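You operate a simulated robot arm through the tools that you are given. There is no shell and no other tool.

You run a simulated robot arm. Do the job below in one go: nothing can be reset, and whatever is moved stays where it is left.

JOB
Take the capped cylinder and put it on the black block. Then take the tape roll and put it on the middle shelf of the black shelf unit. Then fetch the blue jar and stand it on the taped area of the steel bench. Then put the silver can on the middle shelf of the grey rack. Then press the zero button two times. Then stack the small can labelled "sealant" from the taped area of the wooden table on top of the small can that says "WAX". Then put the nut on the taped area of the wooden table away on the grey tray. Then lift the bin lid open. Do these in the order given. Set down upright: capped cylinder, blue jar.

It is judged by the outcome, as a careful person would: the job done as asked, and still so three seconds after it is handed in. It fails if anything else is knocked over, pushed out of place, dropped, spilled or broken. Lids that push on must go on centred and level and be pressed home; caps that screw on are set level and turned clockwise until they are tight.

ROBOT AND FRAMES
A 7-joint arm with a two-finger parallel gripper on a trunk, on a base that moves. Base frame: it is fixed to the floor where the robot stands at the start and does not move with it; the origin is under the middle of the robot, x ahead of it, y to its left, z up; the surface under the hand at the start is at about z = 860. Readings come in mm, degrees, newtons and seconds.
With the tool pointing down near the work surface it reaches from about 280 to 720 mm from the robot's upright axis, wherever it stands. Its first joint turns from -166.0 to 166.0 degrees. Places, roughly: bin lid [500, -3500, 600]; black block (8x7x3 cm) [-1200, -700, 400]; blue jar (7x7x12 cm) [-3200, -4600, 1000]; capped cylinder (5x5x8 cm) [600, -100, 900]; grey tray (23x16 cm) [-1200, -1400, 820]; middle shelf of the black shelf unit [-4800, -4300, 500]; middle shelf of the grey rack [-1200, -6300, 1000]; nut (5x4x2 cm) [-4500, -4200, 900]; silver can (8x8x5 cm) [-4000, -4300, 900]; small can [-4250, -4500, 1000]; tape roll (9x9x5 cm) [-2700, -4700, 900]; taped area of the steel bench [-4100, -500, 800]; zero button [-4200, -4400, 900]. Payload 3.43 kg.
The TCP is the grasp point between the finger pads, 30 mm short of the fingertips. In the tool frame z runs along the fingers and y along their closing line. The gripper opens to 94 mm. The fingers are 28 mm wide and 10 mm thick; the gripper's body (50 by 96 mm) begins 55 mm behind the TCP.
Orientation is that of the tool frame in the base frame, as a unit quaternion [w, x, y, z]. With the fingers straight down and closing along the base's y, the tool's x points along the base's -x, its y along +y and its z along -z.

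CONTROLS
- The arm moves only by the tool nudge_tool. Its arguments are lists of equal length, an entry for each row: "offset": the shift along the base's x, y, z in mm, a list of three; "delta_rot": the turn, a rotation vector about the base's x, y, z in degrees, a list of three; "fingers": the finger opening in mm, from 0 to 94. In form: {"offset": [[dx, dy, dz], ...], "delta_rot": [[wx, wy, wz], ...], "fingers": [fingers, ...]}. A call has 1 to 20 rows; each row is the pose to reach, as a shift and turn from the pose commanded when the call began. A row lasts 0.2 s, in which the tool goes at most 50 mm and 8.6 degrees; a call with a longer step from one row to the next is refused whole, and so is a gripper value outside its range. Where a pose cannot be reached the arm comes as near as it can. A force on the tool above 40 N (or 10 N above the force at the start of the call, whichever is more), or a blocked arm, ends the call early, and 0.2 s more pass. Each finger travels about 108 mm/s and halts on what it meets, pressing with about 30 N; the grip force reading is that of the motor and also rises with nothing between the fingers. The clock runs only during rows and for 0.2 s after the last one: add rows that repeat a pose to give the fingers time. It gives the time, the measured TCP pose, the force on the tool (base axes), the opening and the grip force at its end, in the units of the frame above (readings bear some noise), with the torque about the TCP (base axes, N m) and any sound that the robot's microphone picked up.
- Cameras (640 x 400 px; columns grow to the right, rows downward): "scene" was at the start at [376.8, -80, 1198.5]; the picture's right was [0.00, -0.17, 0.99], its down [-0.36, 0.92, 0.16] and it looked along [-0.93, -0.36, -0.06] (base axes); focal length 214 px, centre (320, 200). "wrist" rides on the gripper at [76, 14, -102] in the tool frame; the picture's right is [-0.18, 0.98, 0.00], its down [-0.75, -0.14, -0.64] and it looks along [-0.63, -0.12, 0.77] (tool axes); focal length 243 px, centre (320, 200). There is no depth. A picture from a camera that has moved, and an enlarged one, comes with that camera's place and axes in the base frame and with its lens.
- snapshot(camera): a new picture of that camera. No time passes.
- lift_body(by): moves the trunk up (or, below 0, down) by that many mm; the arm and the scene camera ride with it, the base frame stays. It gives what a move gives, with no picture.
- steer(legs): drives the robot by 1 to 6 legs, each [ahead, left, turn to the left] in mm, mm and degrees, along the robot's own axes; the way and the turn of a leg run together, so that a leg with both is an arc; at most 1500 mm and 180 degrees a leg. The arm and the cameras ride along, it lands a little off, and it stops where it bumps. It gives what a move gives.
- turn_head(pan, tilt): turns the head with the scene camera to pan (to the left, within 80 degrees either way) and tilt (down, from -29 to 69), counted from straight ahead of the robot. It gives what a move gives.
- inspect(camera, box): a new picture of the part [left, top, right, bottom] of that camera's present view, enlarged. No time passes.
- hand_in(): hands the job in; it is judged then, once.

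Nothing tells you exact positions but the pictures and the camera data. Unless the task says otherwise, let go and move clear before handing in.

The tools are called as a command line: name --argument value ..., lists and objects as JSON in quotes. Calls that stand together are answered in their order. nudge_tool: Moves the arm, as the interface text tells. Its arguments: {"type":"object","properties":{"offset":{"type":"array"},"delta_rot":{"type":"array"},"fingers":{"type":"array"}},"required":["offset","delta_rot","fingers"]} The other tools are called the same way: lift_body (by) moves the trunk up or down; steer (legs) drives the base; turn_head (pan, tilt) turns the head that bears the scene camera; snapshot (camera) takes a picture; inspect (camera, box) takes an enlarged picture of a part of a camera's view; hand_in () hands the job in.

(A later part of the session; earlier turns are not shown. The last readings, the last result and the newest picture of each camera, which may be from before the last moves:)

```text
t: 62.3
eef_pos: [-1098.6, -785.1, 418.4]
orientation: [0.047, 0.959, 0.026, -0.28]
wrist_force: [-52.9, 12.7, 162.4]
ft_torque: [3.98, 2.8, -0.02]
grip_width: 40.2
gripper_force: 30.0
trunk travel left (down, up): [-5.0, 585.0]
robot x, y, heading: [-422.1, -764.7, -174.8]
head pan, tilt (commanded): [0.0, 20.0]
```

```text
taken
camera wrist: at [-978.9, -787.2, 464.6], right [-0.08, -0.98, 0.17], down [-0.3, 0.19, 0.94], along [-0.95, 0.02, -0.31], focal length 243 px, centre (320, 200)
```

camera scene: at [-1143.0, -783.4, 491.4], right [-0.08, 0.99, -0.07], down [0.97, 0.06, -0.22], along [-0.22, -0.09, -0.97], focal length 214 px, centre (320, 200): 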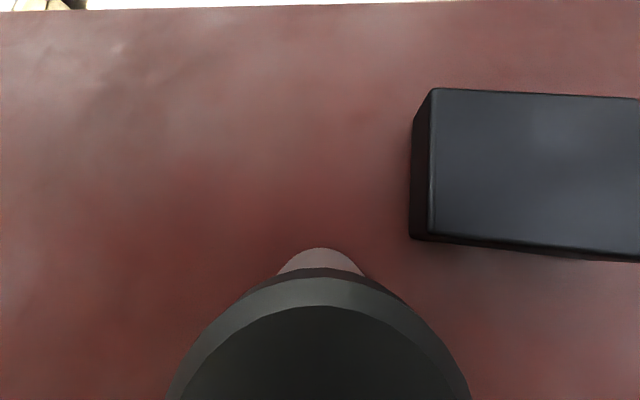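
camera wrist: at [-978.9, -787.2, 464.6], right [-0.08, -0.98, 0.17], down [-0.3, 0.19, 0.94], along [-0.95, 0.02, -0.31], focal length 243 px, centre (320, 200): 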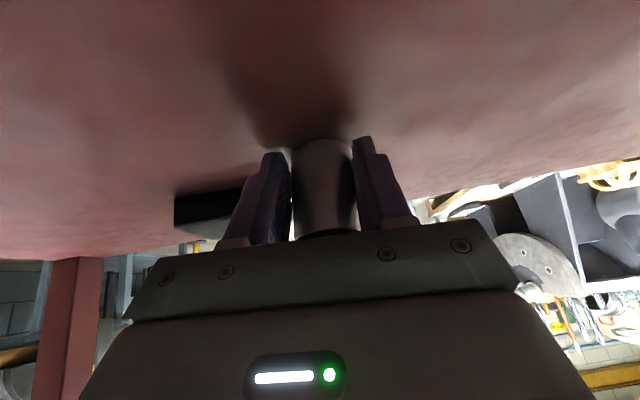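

The forearm is probably wedged against the front edge of the cart's top deck, which pushes the hand down. Backing the base off a little should free it, so I'll reverse a short way and read the forces.

steer --legs '[[-30, 0, 0]]'

snapshot --camera "scene"

```text
t: 63.1
eef_pos: [-1091.2, -784.1, 418.6]
orientation: [0.045, 0.96, 0.028, -0.276]
wrist_force: [-47.3, -26.2, 94.6]
ft_torque: [1.3, 2.21, 1.29]
grip_width: 39.9
gripper_force: 30.3
trunk travel left (down, up): [-5.0, 585.0]
robot x, y, heading: [-405.8, -758.6, -175.2]
head pan, tilt (commanded): [0.0, 20.0]
```

```text
taken
camera scene: at [-1137.0, -781.0, 491.2], right [-0.08, 0.99, -0.07], down [0.98, 0.06, -0.21], along [-0.21, -0.09, -0.97], focal length 214 px, centre (320, 200)
```

scene: 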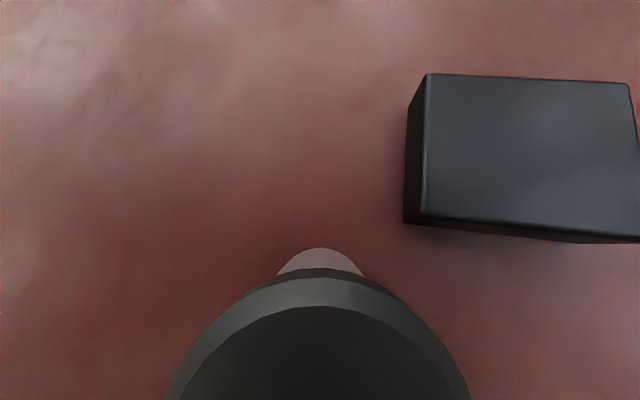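

The load dropped from 162 N to 95 N and the block hasn't moved. I'll keep backing off in small steps.

steer --legs '[[-30, 0, 0]]'

snapshot --camera "wrist"

```text
t: 64.0
eef_pos: [-1064.1, -779.1, 419.7]
orientation: [0.045, 0.959, 0.026, -0.278]
wrist_force: [-5.2, -1.1, 42.1]
ft_torque: [0.98, 0.42, 0.1]
grip_width: 40.1
gripper_force: 29.8
trunk travel left (down, up): [-5.0, 585.0]
robot x, y, heading: [-374.6, -754.3, -175.4]
head pan, tilt (commanded): [0.0, 20.0]
```

```text
taken
camera wrist: at [-945.5, -781.6, 465.6], right [-0.08, -0.98, 0.17], down [-0.31, 0.19, 0.93], along [-0.95, 0.02, -0.32], focal length 243 px, centre (320, 200)
```

wrist: 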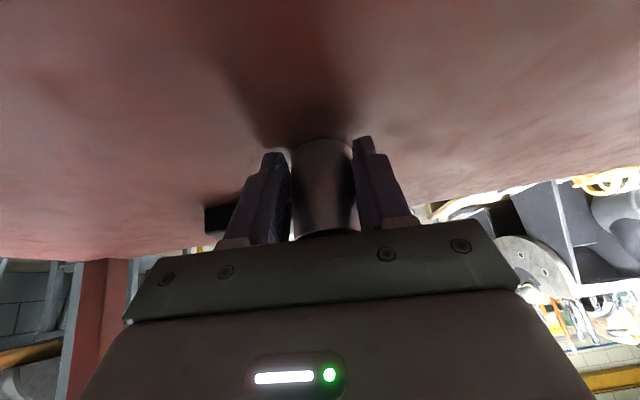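

The hand now moves with the base, so the forearm looks free, and only about 42 N of downward load remains. I'll raise the trunk slightly to take the cylinder off the deck.

lift_body --by 15

snapshot --camera "wrist"

```text
t: 64.6
eef_pos: [-1064.3, -780.6, 431.5]
orientation: [0.046, 0.96, 0.027, -0.275]
wrist_force: [0.5, -0.1, -1.2]
ft_torque: [-0.01, -0.02, -0.03]
grip_width: 40.2
gripper_force: 29.8
trunk travel left (down, up): [-20.0, 570.0]
robot x, y, heading: [-376.7, -756.6, -175.1]
head pan, tilt (commanded): [0.0, 20.0]
```

```text
taken
camera wrist: at [-946.5, -781.7, 478.2], right [-0.08, -0.98, 0.17], down [-0.31, 0.19, 0.93], along [-0.95, 0.02, -0.32], focal length 243 px, centre (320, 200)
```

wrist: 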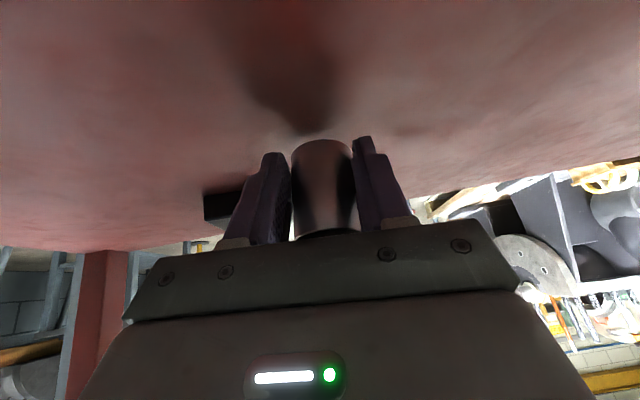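

The cylinder is off the deck and still held. I'll raise a bit more and back straight out of the cart, then check the cart top and the grip.

lift_body --by 12

steer --legs '[[-150, 0, 0], [-120, 0, 0]]'

turn_head --pan 0 --tilt -29

snapshot --camera "scene"

turn_head --pan 0 --tilt 69

snapshot --camera "scene"

```text
t: 65.2
eef_pos: [-1063.3, -778.1, 443.9]
orientation: [0.045, 0.96, 0.026, -0.276]
wrist_force: [-0.1, 0.7, -1.9]
ft_torque: [0.04, -0.04, 0.01]
grip_width: 40.1
gripper_force: 29.6
trunk travel left (down, up): [-32.0, 558.0]
robot x, y, heading: [-376.1, -753.3, -175.0]
head pan, tilt (commanded): [0.0, 20.0]
```

```text
t: 67.4
eef_pos: [-794.6, -758.0, 443.6]
orientation: [0.046, 0.96, 0.027, -0.276]
wrist_force: [0.0, -0.2, -2.4]
ft_torque: [0.0, -0.05, -0.03]
grip_width: 40.5
gripper_force: 30.3
trunk travel left (down, up): [-32.0, 558.0]
robot x, y, heading: [-105.6, -732.9, -175.5]
head pan, tilt (commanded): [0.0, 20.0]
```

```text
t: 68.6
eef_pos: [-795.3, -757.8, 443.4]
orientation: [0.045, 0.96, 0.027, -0.276]
wrist_force: [0.0, -0.5, -1.8]
ft_torque: [0.0, -0.03, 0.02]
grip_width: 40.3
gripper_force: 29.5
trunk travel left (down, up): [-32.0, 558.0]
robot x, y, heading: [-102.7, -732.9, -175.3]
head pan, tilt (commanded): [0.0, -28.6]
```

```text
taken
camera scene: at [-888.3, -754.9, 576.1], right [-0.08, 0.99, -0.07], down [0.49, -0.02, -0.87], along [-0.87, -0.1, -0.49], focal length 214 px, centre (320, 200)
```

scene: 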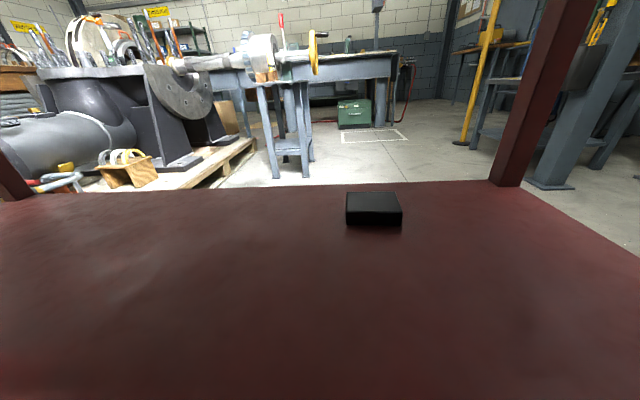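

```text
t: 70.3
eef_pos: [-795.3, -757.1, 443.4]
orientation: [0.045, 0.96, 0.026, -0.276]
wrist_force: [-0.2, -0.2, -2.1]
ft_torque: [0.0, -0.01, -0.03]
grip_width: 40.1
gripper_force: 29.6
trunk travel left (down, up): [-32.0, 558.0]
robot x, y, heading: [-107.5, -733.3, -175.2]
head pan, tilt (commanded): [0.0, 68.8]
```

```text
taken
camera scene: at [-764.1, -749.9, 511.0], right [-0.08, 0.99, -0.07], down [0.8, 0.1, 0.59], along [0.6, -0.01, -0.8], focal length 214 px, centre (320, 200)
```

scene: 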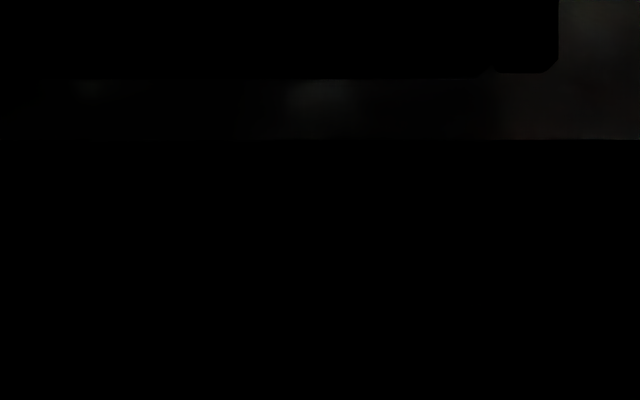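

The camera head has no solid body, since it can look from inside the gripper. So it was the forearm, coming down steeply from a high shoulder, that hit the deck edge; the block hasn't moved. I'll check how the cylinder now sits in the fingers.

inspect --camera "wrist" --box '[220, 110, 420, 250]'

turn_head --pan 0 --tilt 30

snapshot --camera "scene"

turn_head --pan 50 --tilt 55

snapshot --camera "scene"

```text
2.86 times, centred on (320, 180) of wrist
camera zoom: at [-676.5, -759.3, 490.5], right [-0.08, -0.98, 0.17], down [-0.31, 0.19, 0.93], along [-0.95, 0.02, -0.32], focal length 693 px, centre (320, 257)
```

zoom: 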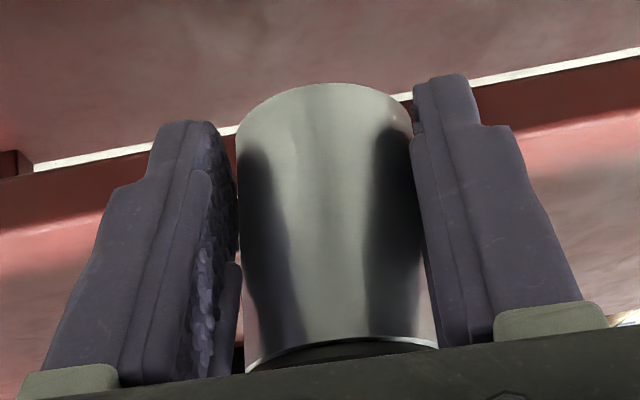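

```text
t: 71.3
eef_pos: [-795.1, -758.1, 444.5]
orientation: [0.045, 0.959, 0.026, -0.277]
wrist_force: [-0.4, 0.3, -1.8]
ft_torque: [0.03, -0.05, 0.0]
grip_width: 40.2
gripper_force: 30.3
trunk travel left (down, up): [-32.0, 558.0]
robot x, y, heading: [-105.0, -734.0, -175.3]
head pan, tilt (commanded): [0.0, 30.0]
```

```text
taken
camera scene: at [-825.8, -754.8, 509.3], right [-0.08, 0.99, -0.07], down [1.0, 0.07, -0.04], along [-0.03, -0.07, -1.0], focal length 214 px, centre (320, 200)
```

scene: 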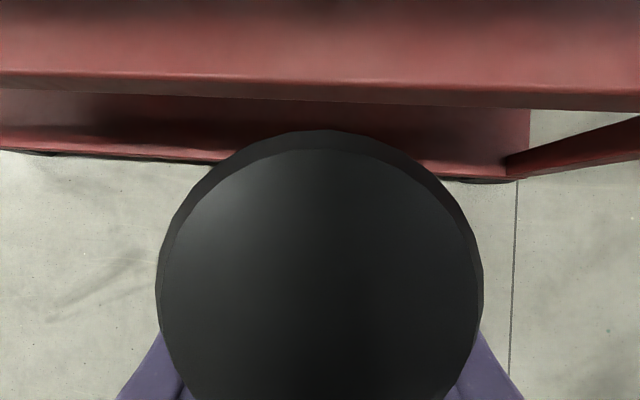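

```text
t: 72.5
eef_pos: [-795.4, -758.0, 443.7]
orientation: [0.045, 0.96, 0.027, -0.277]
wrist_force: [0.5, -0.3, -1.6]
ft_torque: [0.0, -0.05, -0.01]
grip_width: 40.2
gripper_force: 30.3
trunk travel left (down, up): [-32.0, 558.0]
robot x, y, heading: [-104.1, -734.9, -175.4]
head pan, tilt (commanded): [50.0, 55.0]
```

```text
taken
camera scene: at [-767.9, -804.3, 531.3], right [-0.45, 0.56, -0.69], down [0.72, 0.69, 0.09], along [0.53, -0.45, -0.72], focal length 214 px, centre (320, 200)
```

scene: 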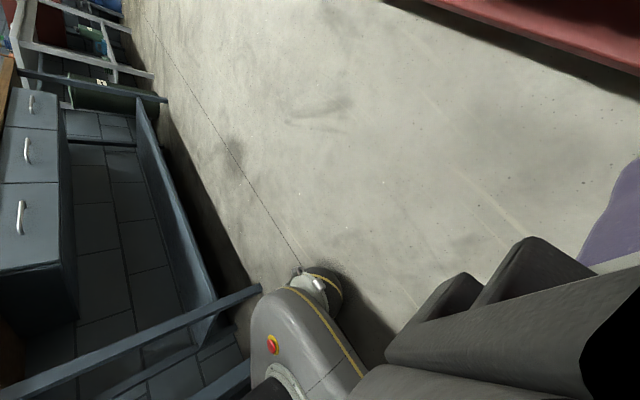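

The cylinder is still upright in the hand's pitch (about 58°) but rolled about 4°. At this steep pitch the forearm won't clear the deck edge, so I'll level the roll, square the base, and set the cylinder down near the front edge of the middle deck. There I can regrip it at a flatter angle.

steer --legs '[[-40, 0, 0]]'

nudge_tool --offset '[[0, 0, 0], [0, 0, 0]]' --delta_rot '[[2.1, 0, 0], [4.2, 0, 0]]' --fingers '[30, 30]'

steer --legs '[[0, 0, -4.7]]'

turn_head --pan 0 --tilt 0

snapshot --camera "scene"

```text
t: 73.4
eef_pos: [-756.2, -753.7, 445.1]
orientation: [0.045, 0.96, 0.027, -0.276]
wrist_force: [0.7, -0.2, -1.4]
ft_torque: [-0.01, -0.03, 0.02]
grip_width: 40.2
gripper_force: 29.9
trunk travel left (down, up): [-32.0, 558.0]
robot x, y, heading: [-64.1, -730.0, -175.1]
head pan, tilt (commanded): [50.0, 55.0]
```

```text
t: 74.0
eef_pos: [-754.4, -753.0, 444.6]
orientation: [0.01, 0.961, 0.037, -0.275]
wrist_force: [-0.3, -0.1, -1.6]
ft_torque: [-0.01, -0.06, 0.04]
grip_width: 40.2
gripper_force: 29.9
trunk travel left (down, up): [-32.0, 558.0]
robot x, y, heading: [-64.6, -727.1, -175.4]
head pan, tilt (commanded): [50.0, 55.0]
```

```text
t: 74.9
eef_pos: [-756.1, -696.4, 443.7]
orientation: [-0.001, 0.961, -0.002, -0.275]
wrist_force: [-0.1, -1.1, -1.2]
ft_torque: [0.0, -0.02, -0.03]
grip_width: 40.0
gripper_force: 30.4
trunk travel left (down, up): [-32.0, 558.0]
robot x, y, heading: [-63.6, -730.2, -180.0]
head pan, tilt (commanded): [50.0, 55.0]
```

```text
t: 76.1
eef_pos: [-754.2, -696.9, 443.1]
orientation: [-0.002, 0.961, -0.003, -0.275]
wrist_force: [0.0, 0.2, -1.0]
ft_torque: [0.03, -0.02, -0.03]
grip_width: 40.1
gripper_force: 30.3
trunk travel left (down, up): [-32.0, 558.0]
robot x, y, heading: [-63.1, -730.4, -180.0]
head pan, tilt (commanded): [0.0, 0.0]
```

```text
taken
camera scene: at [-826.7, -696.0, 535.2], right [0.01, 1.0, 0.0], down [0.85, 0.0, -0.53], along [-0.53, 0.0, -0.85], focal length 214 px, centre (320, 200)
```

scene: 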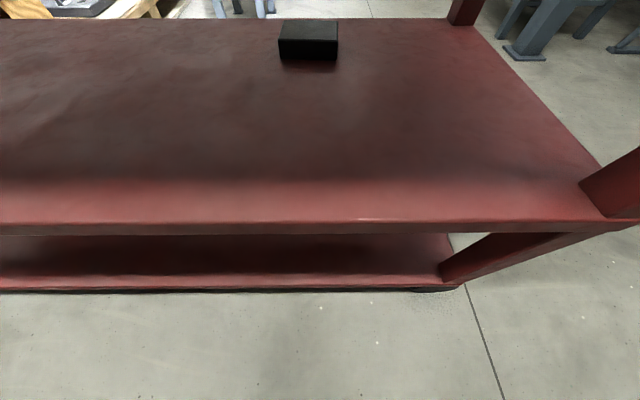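

Roll is level and the base is square to the cart. I'll drive in so the cylinder is about 60 mm inside the deck edge, in line with the block, and then lower it with the trunk until it touches.

steer --legs '[[0, 48, 0], [190, 0, 0]]'

lift_body --by -20

snapshot --camera "wrist"

snapshot --camera "scene"

```text
t: 78.2
eef_pos: [-945.9, -746.9, 443.5]
orientation: [-0.001, 0.962, -0.002, -0.274]
wrist_force: [-0.5, -0.9, -2.5]
ft_torque: [-0.02, -0.06, 0.0]
grip_width: 40.1
gripper_force: 29.8
trunk travel left (down, up): [-32.0, 558.0]
robot x, y, heading: [-255.4, -781.1, -179.6]
head pan, tilt (commanded): [0.0, 0.0]
```

```text
t: 78.9
eef_pos: [-945.2, -745.8, 423.4]
orientation: [-0.001, 0.962, -0.002, -0.274]
wrist_force: [-0.8, 0.2, -1.2]
ft_torque: [0.01, -0.07, -0.03]
grip_width: 40.2
gripper_force: 30.1
trunk travel left (down, up): [-12.0, 578.0]
robot x, y, heading: [-256.0, -779.2, -180.0]
head pan, tilt (commanded): [0.0, 0.0]
```

```text
taken
camera wrist: at [-828.3, -760.7, 470.2], right [-0.16, -0.98, 0.1], down [-0.3, 0.14, 0.94], along [-0.94, 0.12, -0.32], focal length 243 px, centre (320, 200)
```

wrist: 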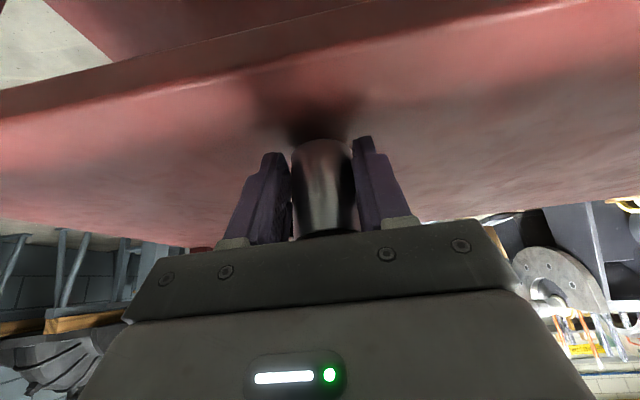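

```text
taken
camera scene: at [-1017.7, -745.2, 515.2], right [0.0, 1.0, 0.0], down [0.85, 0.0, -0.53], along [-0.53, 0.0, -0.85], focal length 214 px, centre (320, 200)
```

scene: 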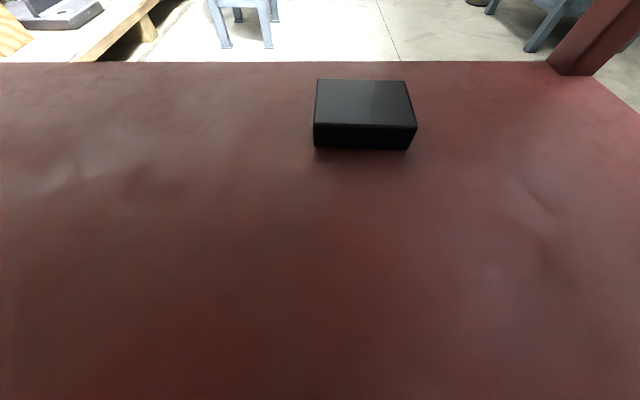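

The block now appears about 35 mm from where I first measured it, so the earlier blockage must have nudged it; I'll put it back before placing the cylinder. First I'll lower the cylinder to the deck.

nudge_tool --offset '[[0, 0, -1.5], [0, 0, -3], [0, 0, -4.5], [0, 0, -4.5]]' --delta_rot '[[0, 0, 0], [0, 0, 0], [0, 0, 0], [0, 0, 0]]' --fingers '[30, 30, 30, 30]'

inspect --camera "wrist" --box '[220, 90, 420, 250]'

inspect --camera "scene" --box '[280, 60, 440, 160]'

```text
t: 79.9
eef_pos: [-947.1, -745.7, 419.6]
orientation: [-0.001, 0.962, -0.002, -0.275]
wrist_force: [0.4, 1.0, -0.7]
ft_torque: [-0.02, -0.01, -0.02]
grip_width: 40.1
gripper_force: 29.9
trunk travel left (down, up): [-12.0, 578.0]
robot x, y, heading: [-256.7, -775.6, -179.9]
head pan, tilt (commanded): [0.0, 0.0]
```

```text
2.50 times, centred on (320, 170) of wrist
camera zoom: at [-828.5, -760.8, 465.9], right [-0.16, -0.98, 0.1], down [-0.3, 0.14, 0.94], along [-0.94, 0.12, -0.32], focal length 606 px, centre (320, 275)
```

zoom: 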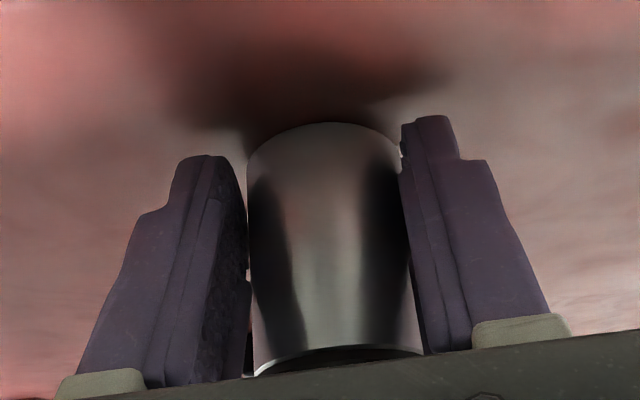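

```text
4.00 times, centred on (360, 110) of scene
camera zoom: at [-1017.9, -745.3, 510.8], right [0.0, 1.0, 0.0], down [0.85, 0.0, -0.53], along [-0.53, 0.0, -0.85], focal length 858 px, centre (160, 560)
```

zoom: 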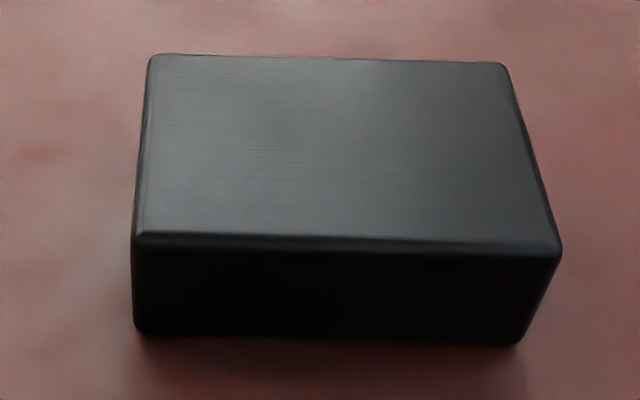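

No contact yet at z 419.6. I'll keep lowering in small steps until the deck takes the load.

nudge_tool --offset '[[0, 0, -1], [0, 0, -2], [0, 0, -3], [0, 0, -3]]' --delta_rot '[[0, 0, 0], [0, 0, 0], [0, 0, 0], [0, 0, 0]]' --fingers '[30, 30, 30, 30]'

```text
t: 80.9
eef_pos: [-946.8, -745.8, 416.9]
orientation: [-0.002, 0.961, -0.002, -0.276]
wrist_force: [2.9, -1.1, 13.7]
ft_torque: [-0.34, -0.06, 0.08]
grip_width: 40.0
gripper_force: 29.6
trunk travel left (down, up): [-12.0, 578.0]
robot x, y, heading: [-255.9, -775.8, -179.9]
head pan, tilt (commanded): [0.0, 0.0]
```

The deck has taken the load at 14 N. I'll release and back the hand off along its axis.

nudge_tool --offset '[[0, 0, 0], [0, 0, 0], [0, 0, 0]]' --delta_rot '[[0, 0, 0], [0, 0, 0], [0, 0, 0]]' --fingers '[50, 65, 70]'

nudge_tool --offset '[[11, 0, 17], [22, 0, 34], [37, 0, 59], [53, 0, 85], [80, 0, 85], [100, 0, 85]]' --delta_rot '[[0, 0, 0], [0, 0, 0], [0, 0, 0], [0, 0, 0], [0, 0, 0], [0, 0, 0]]' --fingers '[70, 70, 70, 70, 70, 70]'

snapshot --camera "scene"

snapshot --camera "wrist"

```text
t: 81.7
eef_pos: [-946.2, -743.7, 417.5]
orientation: [-0.002, 0.961, -0.002, -0.276]
wrist_force: [5.3, 18.8, 18.8]
ft_torque: [-0.05, -0.1, 0.07]
grip_width: 59.5
gripper_force: 0.0
trunk travel left (down, up): [-12.0, 578.0]
robot x, y, heading: [-258.0, -777.1, -180.0]
head pan, tilt (commanded): [0.0, 0.0]
```

```text
t: 83.1
eef_pos: [-845.4, -745.4, 502.2]
orientation: [0.0, 0.961, -0.001, -0.275]
wrist_force: [-0.5, -0.4, 0.2]
ft_torque: [-0.01, 0.01, 0.0]
grip_width: 70.0
gripper_force: 0.0
trunk travel left (down, up): [-12.0, 578.0]
robot x, y, heading: [-257.5, -778.0, -180.0]
head pan, tilt (commanded): [0.0, 0.0]
```

```text
taken
camera scene: at [-917.9, -744.9, 593.6], right [0.0, 1.0, 0.0], down [0.85, 0.0, -0.53], along [-0.53, 0.0, -0.85], focal length 214 px, centre (320, 200)
```

scene: 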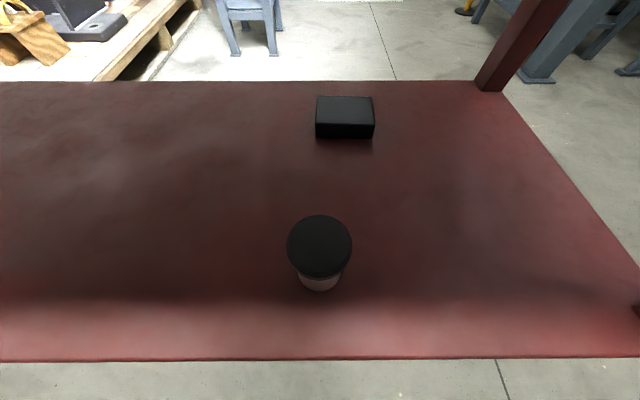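

```text
taken
camera wrist: at [-728.5, -760.3, 548.5], right [-0.16, -0.98, 0.1], down [-0.3, 0.14, 0.94], along [-0.94, 0.12, -0.32], focal length 243 px, centre (320, 200)
```

wrist: 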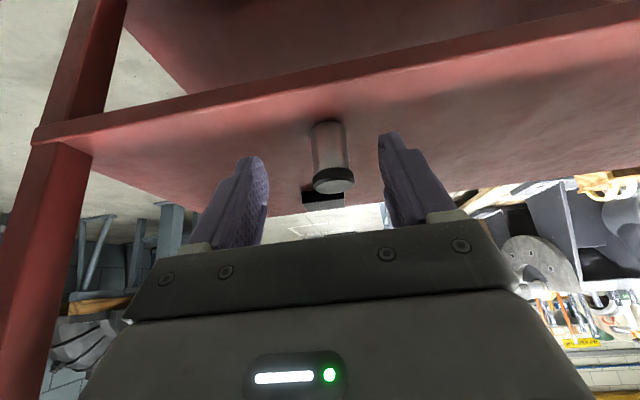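

The cylinder stands upright near the deck edge at (-968, -745). The block is only about 120 mm from the cart's far edge, so reaching it from the far side will keep the forearm clear. I'll regrip the cylinder lower on its body, then drive around.

nudge_tool --offset '[[-30, 0, 2], [-58, 0, 3], [-71, 0, -18], [-84.5, 0, -39.5], [-98, 0, -61], [-111.2, 0, -82], [-111.2, 0, -82]]' --delta_rot '[[0, 0, 0], [0, 0, 0], [0, 0, 0], [0, 0, 0], [0, 0, 0], [0, 0, 0], [0, 0, 0]]' --fingers '[70, 70, 70, 70, 70, 70, 70]'

snapshot --camera "wrist"

```text
t: 84.7
eef_pos: [-957.1, -744.7, 418.8]
orientation: [-0.002, 0.961, -0.003, -0.275]
wrist_force: [-0.2, 0.3, -0.4]
ft_torque: [0.01, -0.01, 0.03]
grip_width: 70.3
gripper_force: 0.1
trunk travel left (down, up): [-12.0, 578.0]
robot x, y, heading: [-256.8, -779.0, -180.0]
head pan, tilt (commanded): [0.0, 0.0]
```

```text
taken
camera wrist: at [-839.8, -760.2, 466.3], right [-0.16, -0.98, 0.1], down [-0.3, 0.14, 0.94], along [-0.94, 0.12, -0.32], focal length 243 px, centre (320, 200)
```

wrist: 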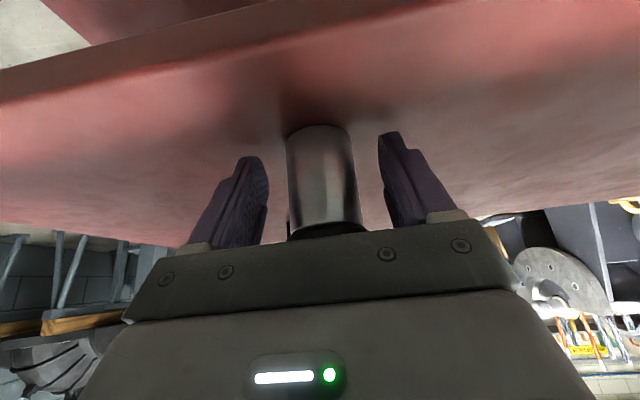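

nudge_tool --offset '[[0, 0, 0], [0, 0, 0], [0, 0, 0], [0, 0, 0]]' --delta_rot '[[0, 0, 0], [0, 0, 0], [0, 0, 0], [0, 0, 0]]' --fingers '[50, 35, 28, 28]'

lift_body --by 35

steer --legs '[[-190, 0, 0]]'

snapshot --camera "wrist"

```text
t: 85.7
eef_pos: [-958.0, -744.9, 420.4]
orientation: [-0.001, 0.961, -0.002, -0.275]
wrist_force: [-0.5, 0.2, -0.4]
ft_torque: [0.02, -0.03, -0.03]
grip_width: 44.0
gripper_force: 30.1
trunk travel left (down, up): [-12.0, 578.0]
robot x, y, heading: [-257.4, -779.4, -179.9]
head pan, tilt (commanded): [0.0, 0.0]
```

```text
t: 86.5
eef_pos: [-957.5, -745.7, 455.3]
orientation: [-0.001, 0.962, -0.002, -0.275]
wrist_force: [-0.4, 0.1, -2.2]
ft_torque: [0.03, -0.03, -0.01]
grip_width: 43.5
gripper_force: 30.1
trunk travel left (down, up): [-47.0, 543.0]
robot x, y, heading: [-257.6, -777.3, -180.1]
head pan, tilt (commanded): [0.0, 0.0]
```

```text
t: 88.0
eef_pos: [-768.1, -745.2, 454.1]
orientation: [-0.002, 0.962, -0.003, -0.275]
wrist_force: [-0.3, -0.2, -0.9]
ft_torque: [0.0, -0.02, -0.01]
grip_width: 43.8
gripper_force: 29.5
trunk travel left (down, up): [-47.0, 543.0]
robot x, y, heading: [-63.9, -780.5, -180.2]
head pan, tilt (commanded): [0.0, 0.0]
```

```text
taken
camera wrist: at [-650.9, -759.7, 501.5], right [-0.16, -0.98, 0.1], down [-0.3, 0.14, 0.94], along [-0.94, 0.12, -0.32], focal length 243 px, centre (320, 200)
```

wrist: 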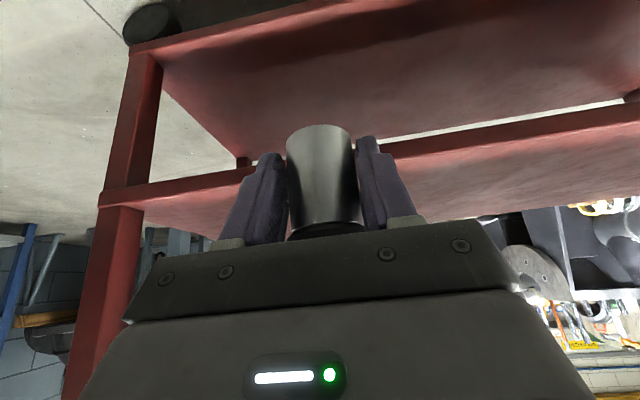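

The grip is now on the full body diameter at 43.8 mm. I'll retract and raise the arm, sidestep past the cart's end, and look down the aisle before driving around.

nudge_tool --offset '[[30, 0, 40], [60, 0, 75], [90, 0, 110], [120, 0, 145], [150, 0, 180], [180, 0, 220], [200, 0, 250], [200, 0, 250]]' --delta_rot '[[0, 0, 0], [0, 0, 0], [0, 0, 0], [0, 0, 0], [0, 0, 0], [0, 0, 0], [0, 0, 0], [0, 0, 0]]' --fingers '[28, 28, 28, 28, 28, 28, 28, 28]'

steer --legs '[[0, -660, 0]]'

turn_head --pan 0 --tilt -29

snapshot --camera "scene"

```text
t: 89.8
eef_pos: [-568.7, -746.2, 706.2]
orientation: [-0.001, 0.961, -0.002, -0.276]
wrist_force: [0.4, 0.4, -2.0]
ft_torque: [-0.04, -0.02, 0.02]
grip_width: 43.6
gripper_force: 30.0
trunk travel left (down, up): [-47.0, 543.0]
robot x, y, heading: [-63.2, -776.2, -180.1]
head pan, tilt (commanded): [0.0, 0.0]
```

```text
t: 93.5
eef_pos: [-571.1, -93.3, 705.2]
orientation: [-0.001, 0.961, 0.0, -0.275]
wrist_force: [-0.1, -0.5, -2.3]
ft_torque: [0.01, 0.04, -0.03]
grip_width: 43.5
gripper_force: 30.4
trunk travel left (down, up): [-47.0, 543.0]
robot x, y, heading: [-72.1, -124.3, -179.6]
head pan, tilt (commanded): [0.0, 0.0]
```

```text
t: 94.4
eef_pos: [-570.4, -94.1, 705.3]
orientation: [-0.001, 0.962, -0.001, -0.274]
wrist_force: [-0.8, 0.3, -2.0]
ft_torque: [0.0, 0.0, -0.03]
grip_width: 43.4
gripper_force: 30.0
trunk travel left (down, up): [-47.0, 543.0]
robot x, y, heading: [-68.6, -123.1, -179.6]
head pan, tilt (commanded): [0.0, -28.6]
```

```text
taken
camera scene: at [-664.5, -92.9, 837.8], right [0.0, 1.0, 0.0], down [0.49, 0.0, -0.87], along [-0.87, 0.0, -0.49], focal length 214 px, centre (320, 200)
```

scene: 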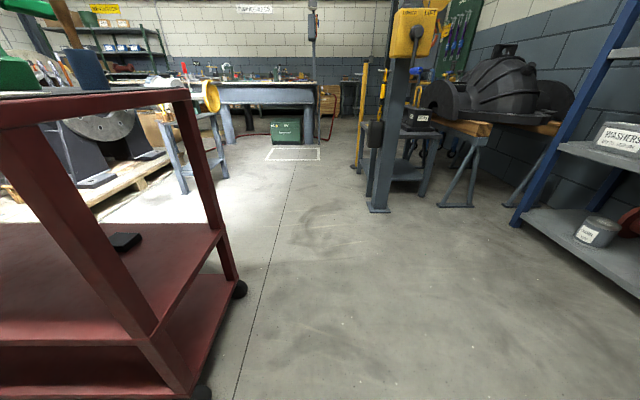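

The way down the aisle is clear: the pallet and stool are well behind and to the left, and the crane post is at about (-2030, 340). I'll drive past the cart and turn left to face its far side.

steer --legs '[[1000, 0, 0], [1010, 0, 0], [0, 0, 90], [0, 0, 90]]'

snapshot --camera "scene"

```text
t: 112.0
eef_pos: [-1562.3, -167.1, 705.4]
orientation: [0.274, 0.0, 0.962, 0.0]
wrist_force: [-0.2, -0.3, -2.0]
ft_torque: [-0.03, 0.06, 0.01]
grip_width: 41.2
gripper_force: 29.9
trunk travel left (down, up): [-47.0, 543.0]
robot x, y, heading: [-2063.4, -137.0, 0.1]
head pan, tilt (commanded): [0.0, -28.6]
```

```text
taken
camera scene: at [-1467.3, -167.6, 837.8], right [0.0, -1.0, 0.0], down [-0.49, 0.0, -0.87], along [0.87, 0.0, -0.49], focal length 214 px, centre (320, 200)
```

scene: 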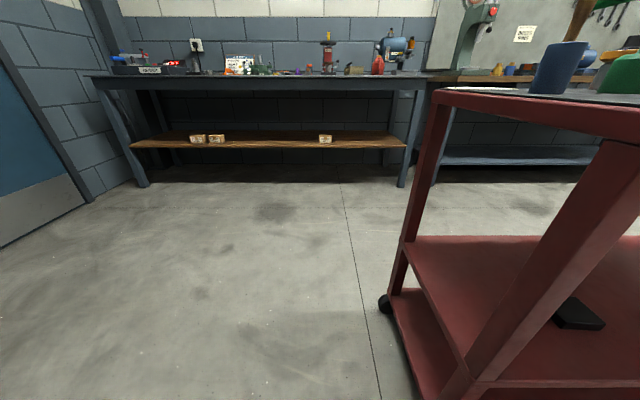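

inspect --camera "wrist" --box '[220, 90, 420, 250]'

turn_head --pan 0 --tilt 30

snapshot --camera "scene"

```text
2.50 times, centred on (320, 170) of wrist
camera zoom: at [-1681.8, -153.8, 752.1], right [0.16, 0.98, 0.1], down [0.3, -0.14, 0.94], along [0.94, -0.12, -0.32], focal length 606 px, centre (320, 275)
```

zoom: 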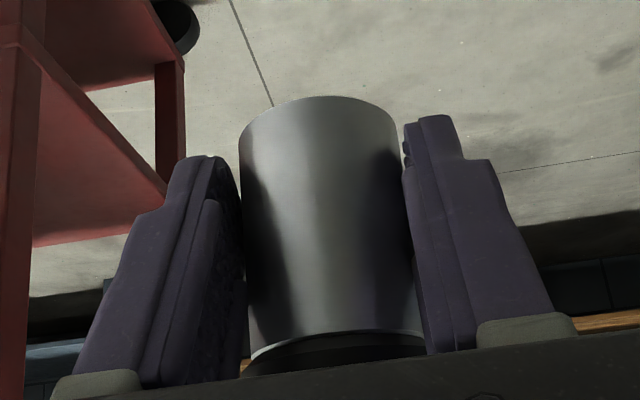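

```text
t: 113.2
eef_pos: [-1561.6, -167.4, 705.1]
orientation: [0.275, 0.001, 0.961, -0.001]
wrist_force: [-0.4, 0.4, -1.3]
ft_torque: [-0.03, 0.07, 0.02]
grip_width: 41.2
gripper_force: 30.4
trunk travel left (down, up): [-47.0, 543.0]
robot x, y, heading: [-2062.8, -140.3, 0.1]
head pan, tilt (commanded): [0.0, 30.0]
```

```text
taken
camera scene: at [-1529.9, -167.7, 771.2], right [0.0, -1.0, 0.0], down [-1.0, 0.0, -0.03], along [0.03, 0.0, -1.0], focal length 214 px, centre (320, 200)
```

scene: 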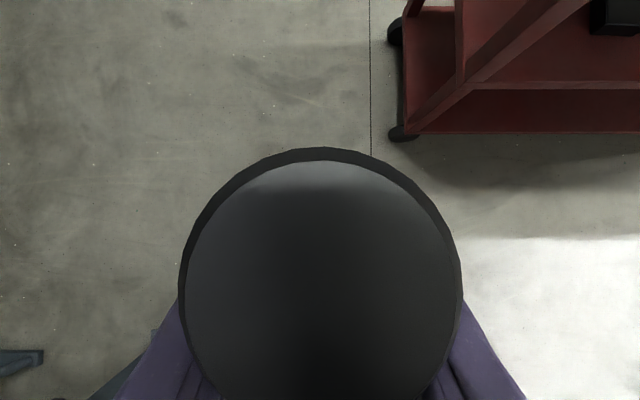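

The cylinder is still secure and upright. I'll sidestep to y of about -532, lower the arm in front of the cart's far side, and set the cylinder down just inside the edge so I can put the block back first.

steer --legs '[[0, -393, 0]]'

nudge_tool --offset '[[20, 0, -40], [50, 0, -75], [80, 0, -110], [110, 0, -145], [140, 0, -180], [160, 0, -220], [170, 0, -250], [170, 0, -250]]' --delta_rot '[[0, 0, 0], [0, 0, 0], [0, 0, 0], [0, 0, 0], [0, 0, 0], [0, 0, 0], [0, 0, 0], [0, 0, 0]]' --fingers '[28, 28, 28, 28, 28, 28, 28, 28]'

turn_head --pan 0 --tilt 0

snapshot --camera "scene"

```text
t: 115.7
eef_pos: [-1559.4, -556.5, 705.1]
orientation: [0.275, -0.002, 0.961, -0.001]
wrist_force: [0.1, -0.2, -2.5]
ft_torque: [0.0, 0.06, -0.02]
grip_width: 40.5
gripper_force: 30.1
trunk travel left (down, up): [-47.0, 543.0]
robot x, y, heading: [-2061.4, -527.5, 0.5]
head pan, tilt (commanded): [0.0, 30.0]
```

```text
t: 117.5
eef_pos: [-1388.8, -555.6, 455.1]
orientation: [0.274, -0.002, 0.962, 0.0]
wrist_force: [0.4, -0.1, -1.9]
ft_torque: [0.0, 0.01, -0.02]
grip_width: 40.3
gripper_force: 29.6
trunk travel left (down, up): [-47.0, 543.0]
robot x, y, heading: [-2063.6, -528.3, 0.8]
head pan, tilt (commanded): [0.0, 30.0]
```

```text
t: 118.5
eef_pos: [-1387.9, -556.1, 453.7]
orientation: [0.275, -0.002, 0.962, 0.0]
wrist_force: [-0.3, 0.3, -2.4]
ft_torque: [0.01, 0.01, 0.02]
grip_width: 40.1
gripper_force: 29.4
trunk travel left (down, up): [-47.0, 543.0]
robot x, y, heading: [-2063.7, -525.3, 0.5]
head pan, tilt (commanded): [0.0, 0.0]
```

```text
taken
camera scene: at [-1315.9, -555.1, 545.8], right [0.0, -1.0, 0.0], down [-0.85, 0.0, -0.53], along [0.53, 0.0, -0.85], focal length 214 px, centre (320, 200)
```

scene: 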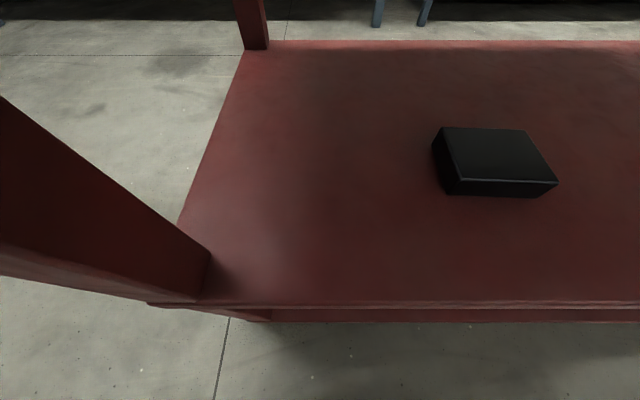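

The block is at about (-1180, -708), and the deck edge facing me is at about x -1297. I'll drive in and set the cylinder down at about (-1263, -556).

steer --legs '[[103, 0, 0]]'

lift_body --by -28

nudge_tool --offset '[[0, 0, -1.5], [0, 0, -3], [0, 0, -4.5], [0, 0, -4.5]]' --delta_rot '[[0, 0, 0], [0, 0, 0], [0, 0, 0], [0, 0, 0]]' --fingers '[28, 28, 28, 28]'

inspect --camera "wrist" --box '[220, 90, 420, 250]'

```text
t: 119.6
eef_pos: [-1285.4, -553.5, 453.7]
orientation: [0.275, -0.001, 0.961, 0.0]
wrist_force: [0.1, 0.2, -1.8]
ft_torque: [-0.01, 0.02, 0.02]
grip_width: 40.4
gripper_force: 29.7
trunk travel left (down, up): [-47.0, 543.0]
robot x, y, heading: [-1956.4, -526.4, 0.4]
head pan, tilt (commanded): [0.0, 0.0]
```

```text
t: 120.3
eef_pos: [-1285.5, -554.4, 426.8]
orientation: [0.275, -0.002, 0.961, 0.0]
wrist_force: [0.1, -0.7, -1.3]
ft_torque: [0.02, 0.05, 0.02]
grip_width: 40.2
gripper_force: 29.7
trunk travel left (down, up): [-19.0, 571.0]
robot x, y, heading: [-1962.7, -529.7, 0.6]
head pan, tilt (commanded): [0.0, 0.0]
```

```text
t: 121.3
eef_pos: [-1285.1, -554.5, 421.1]
orientation: [0.275, -0.001, 0.962, -0.001]
wrist_force: [-0.1, -0.4, -1.2]
ft_torque: [0.02, 0.05, 0.0]
grip_width: 40.4
gripper_force: 29.9
trunk travel left (down, up): [-19.0, 571.0]
robot x, y, heading: [-1959.8, -530.2, 0.5]
head pan, tilt (commanded): [0.0, 0.0]
```

```text
2.50 times, centred on (320, 170) of wrist
camera zoom: at [-1405.4, -540.5, 468.1], right [0.15, 0.98, 0.1], down [0.3, -0.14, 0.94], along [0.94, -0.12, -0.32], focal length 606 px, centre (320, 275)
```

zoom: 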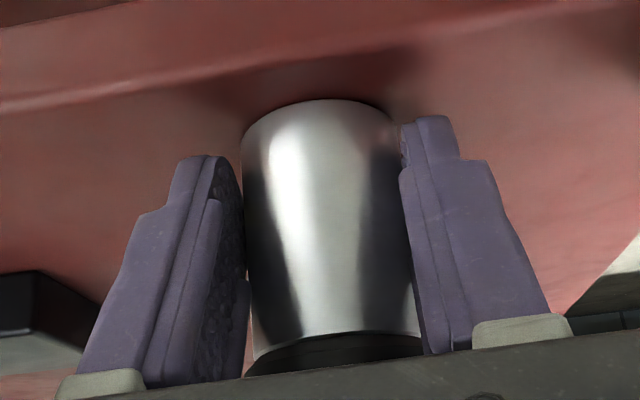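

nudge_tool --offset '[[0, 0, -1], [0, 0, -2], [0, 0, -3], [0, 0, -4], [0, 0, -4]]' --delta_rot '[[0, 0, 0], [0, 0, 0], [0, 0, 0], [0, 0, 0], [0, 0, 0]]' --fingers '[28, 28, 28, 28, 28]'

```text
t: 122.5
eef_pos: [-1284.3, -553.6, 421.1]
orientation: [0.278, -0.001, 0.961, -0.001]
wrist_force: [-1.8, -1.3, 21.5]
ft_torque: [0.27, -0.15, -0.01]
grip_width: 40.4
gripper_force: 30.0
trunk travel left (down, up): [-19.0, 571.0]
robot x, y, heading: [-1959.3, -523.1, 0.6]
head pan, tilt (commanded): [0.0, 0.0]
```

Contact at 21 N. I'll release and back off.

nudge_tool --offset '[[0, 0, 1], [0, 0, 1], [0, 0, 1]]' --delta_rot '[[0, 0, 0], [0, 0, 0], [0, 0, 0]]' --fingers '[50, 65, 70]'

nudge_tool --offset '[[-11, 0, 17], [-22, 0, 34], [-37, 0, 59], [-53, 0, 85], [-80, 0, 85], [-100, 0, 85]]' --delta_rot '[[0, 0, 0], [0, 0, 0], [0, 0, 0], [0, 0, 0], [0, 0, 0], [0, 0, 0]]' --fingers '[70, 70, 70, 80, 94, 94]'

snapshot --camera "scene"

snapshot --camera "wrist"

```text
t: 123.3
eef_pos: [-1286.0, -553.7, 419.0]
orientation: [0.275, -0.001, 0.962, 0.001]
wrist_force: [-0.5, 0.4, -0.9]
ft_torque: [0.0, 0.01, 0.01]
grip_width: 70.0
gripper_force: 0.1
trunk travel left (down, up): [-19.0, 571.0]
robot x, y, heading: [-1955.5, -528.8, 0.6]
head pan, tilt (commanded): [0.0, 0.0]
```

```text
t: 124.7
eef_pos: [-1386.9, -554.5, 504.1]
orientation: [0.274, -0.001, 0.962, 0.0]
wrist_force: [0.7, 0.3, -0.3]
ft_torque: [0.01, -0.01, 0.0]
grip_width: 93.8
gripper_force: 0.1
trunk travel left (down, up): [-19.0, 571.0]
robot x, y, heading: [-1954.8, -527.1, 0.4]
head pan, tilt (commanded): [0.0, 0.0]
```

```text
taken
camera scene: at [-1313.4, -554.0, 596.2], right [0.0, -1.0, 0.0], down [-0.85, 0.0, -0.53], along [0.53, 0.0, -0.85], focal length 214 px, centre (320, 200)
```

scene: 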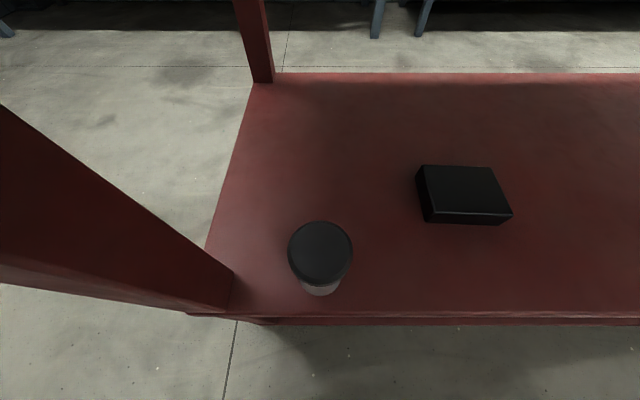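

```text
taken
camera wrist: at [-1506.1, -540.7, 551.2], right [0.15, 0.98, 0.1], down [0.3, -0.14, 0.94], along [0.94, -0.12, -0.32], focal length 243 px, centre (320, 200)
```

wrist: 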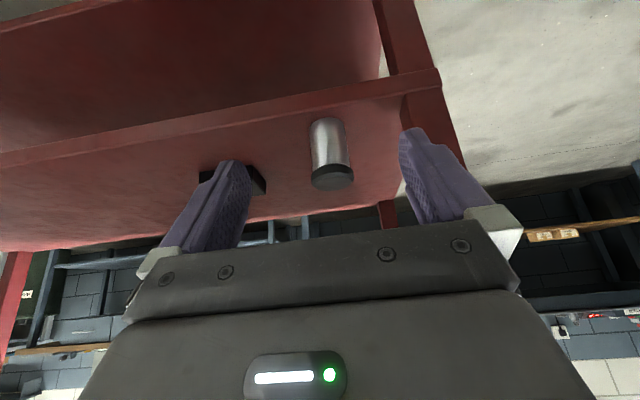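

The cylinder stands safely at the edge. Next I'll move in line with the block and open the fingers to grip it.

steer --legs '[[0, -154, 0]]'

snapshot --camera "scene"

inspect --camera "scene" --box '[240, 140, 400, 240]'

```text
t: 126.1
eef_pos: [-1383.9, -706.7, 505.7]
orientation: [0.274, -0.003, 0.962, 0.0]
wrist_force: [0.5, 0.4, 0.2]
ft_torque: [0.02, 0.02, -0.01]
grip_width: 94.1
gripper_force: 0.1
trunk travel left (down, up): [-19.0, 571.0]
robot x, y, heading: [-1957.7, -679.3, 0.7]
head pan, tilt (commanded): [0.0, 0.0]
```

```text
taken
camera scene: at [-1311.8, -707.1, 596.0], right [0.0, -1.0, 0.0], down [-0.85, 0.0, -0.53], along [0.53, 0.0, -0.85], focal length 214 px, centre (320, 200)
```

scene: 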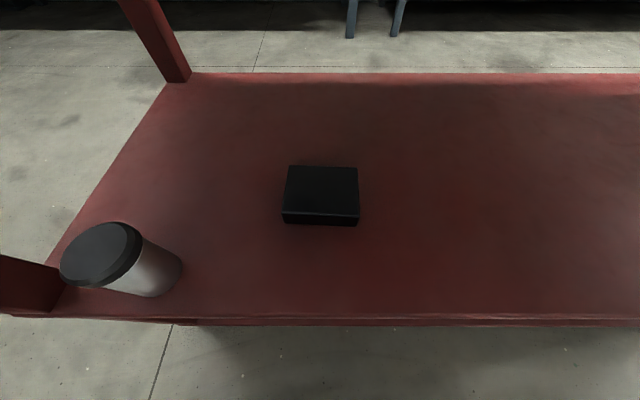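

```text
4.00 times, centred on (320, 190) of scene
camera zoom: at [-1311.8, -707.1, 596.0], right [0.0, -1.0, 0.0], down [-0.85, 0.0, -0.53], along [0.53, 0.0, -0.85], focal length 858 px, centre (320, 240)
```

zoom: 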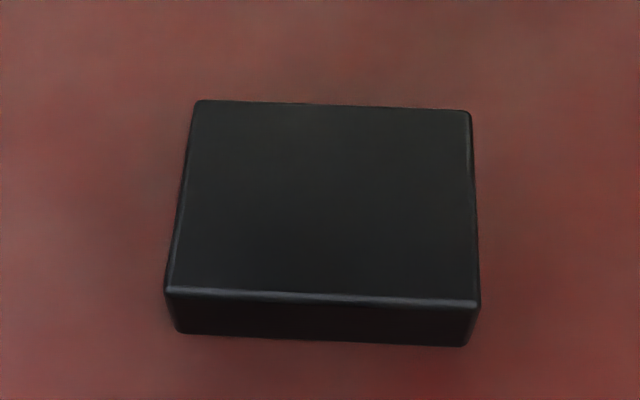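

The block's centre is at about (-1179, -709), and its original spot was about (-1159.5, -744.4). I'll drive in a little, match its small yaw, and straddle it with the open fingers.

steer --legs '[[85, 0, 0]]'

nudge_tool --offset '[[30, 0, -10], [60, 0, -20], [85, -1, -30], [105, -1.5, -40], [105, -1.5, -40]]' --delta_rot '[[0, 0, -1], [0, 0, -2], [0, 0, -3], [0, 0, -3.3], [0, 0, -3.3]]' --fingers '[94, 94, 94, 94, 94]'

turn_head --pan 0 --tilt 30

snapshot --camera "scene"

snapshot --camera "wrist"

```text
t: 127.2
eef_pos: [-1299.1, -706.2, 505.4]
orientation: [0.275, -0.001, 0.961, -0.001]
wrist_force: [-0.3, 0.2, -0.1]
ft_torque: [0.03, 0.0, -0.01]
grip_width: 93.8
gripper_force: 0.1
trunk travel left (down, up): [-19.0, 571.0]
robot x, y, heading: [-1870.4, -677.3, 0.7]
head pan, tilt (commanded): [0.0, 0.0]
```

```text
t: 128.4
eef_pos: [-1194.6, -708.2, 464.6]
orientation: [0.274, 0.026, 0.961, -0.008]
wrist_force: [0.0, 0.7, 0.1]
ft_torque: [-0.01, 0.03, 0.0]
grip_width: 93.8
gripper_force: 0.1
trunk travel left (down, up): [-19.0, 571.0]
robot x, y, heading: [-1873.3, -679.9, 0.5]
head pan, tilt (commanded): [0.0, 0.0]
```

```text
t: 129.4
eef_pos: [-1193.5, -708.6, 464.9]
orientation: [0.275, 0.027, 0.961, -0.01]
wrist_force: [0.2, -0.6, 0.9]
ft_torque: [0.02, -0.02, 0.01]
grip_width: 94.2
gripper_force: 0.0
trunk travel left (down, up): [-19.0, 571.0]
robot x, y, heading: [-1871.4, -677.4, 0.4]
head pan, tilt (commanded): [0.0, 30.0]
```

```text
taken
camera scene: at [-1161.6, -710.1, 530.1], right [-0.05, -1.0, 0.0], down [-1.0, 0.05, -0.03], along [0.03, 0.0, -1.0], focal length 214 px, centre (320, 200)
```

scene: 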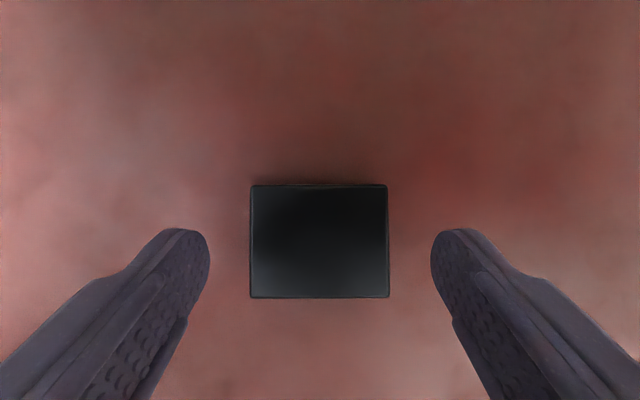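

```text
taken
camera wrist: at [-1312.6, -688.1, 511.0], right [0.21, 0.97, 0.1], down [0.29, -0.16, 0.94], along [0.93, -0.17, -0.32], focal length 243 px, centre (320, 200)
```

wrist: 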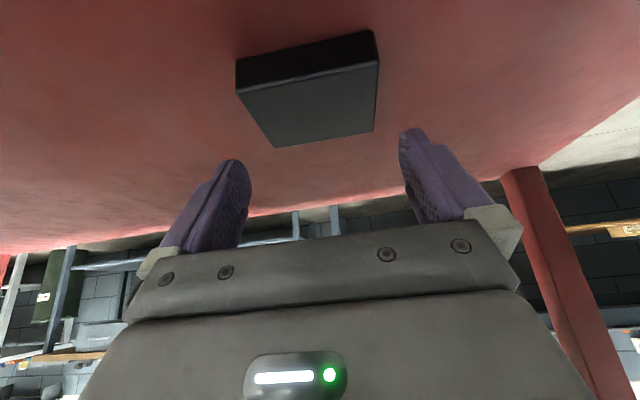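

The block is centred and parallel between the fingers. I'll descend straight down to straddle it and close gently.

nudge_tool --offset '[[0, 0, -12], [0, 0, -24], [0, 0, -36], [0, 0, -45], [0, 0, -45]]' --delta_rot '[[0, 0, 0], [0, 0, 0], [0, 0, 0], [0, 0, 0], [0, 0, 0]]' --fingers '[94, 94, 94, 94, 94]'

snapshot --camera "scene"

```text
t: 130.6
eef_pos: [-1195.0, -707.3, 419.3]
orientation: [0.274, 0.027, 0.961, -0.008]
wrist_force: [0.1, 0.4, 0.0]
ft_torque: [-0.02, 0.01, 0.0]
grip_width: 94.1
gripper_force: 0.0
trunk travel left (down, up): [-19.0, 571.0]
robot x, y, heading: [-1871.1, -679.7, 0.4]
head pan, tilt (commanded): [0.0, 30.0]
```

```text
taken
camera scene: at [-1162.1, -709.6, 484.8], right [-0.05, -1.0, 0.0], down [-1.0, 0.05, -0.03], along [0.03, 0.0, -1.0], focal length 214 px, centre (320, 200)
```

scene: 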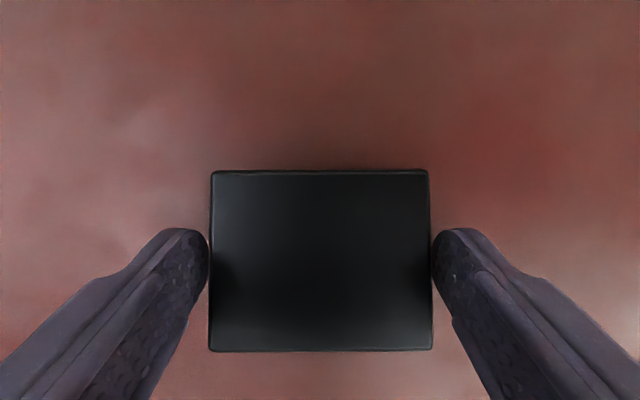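

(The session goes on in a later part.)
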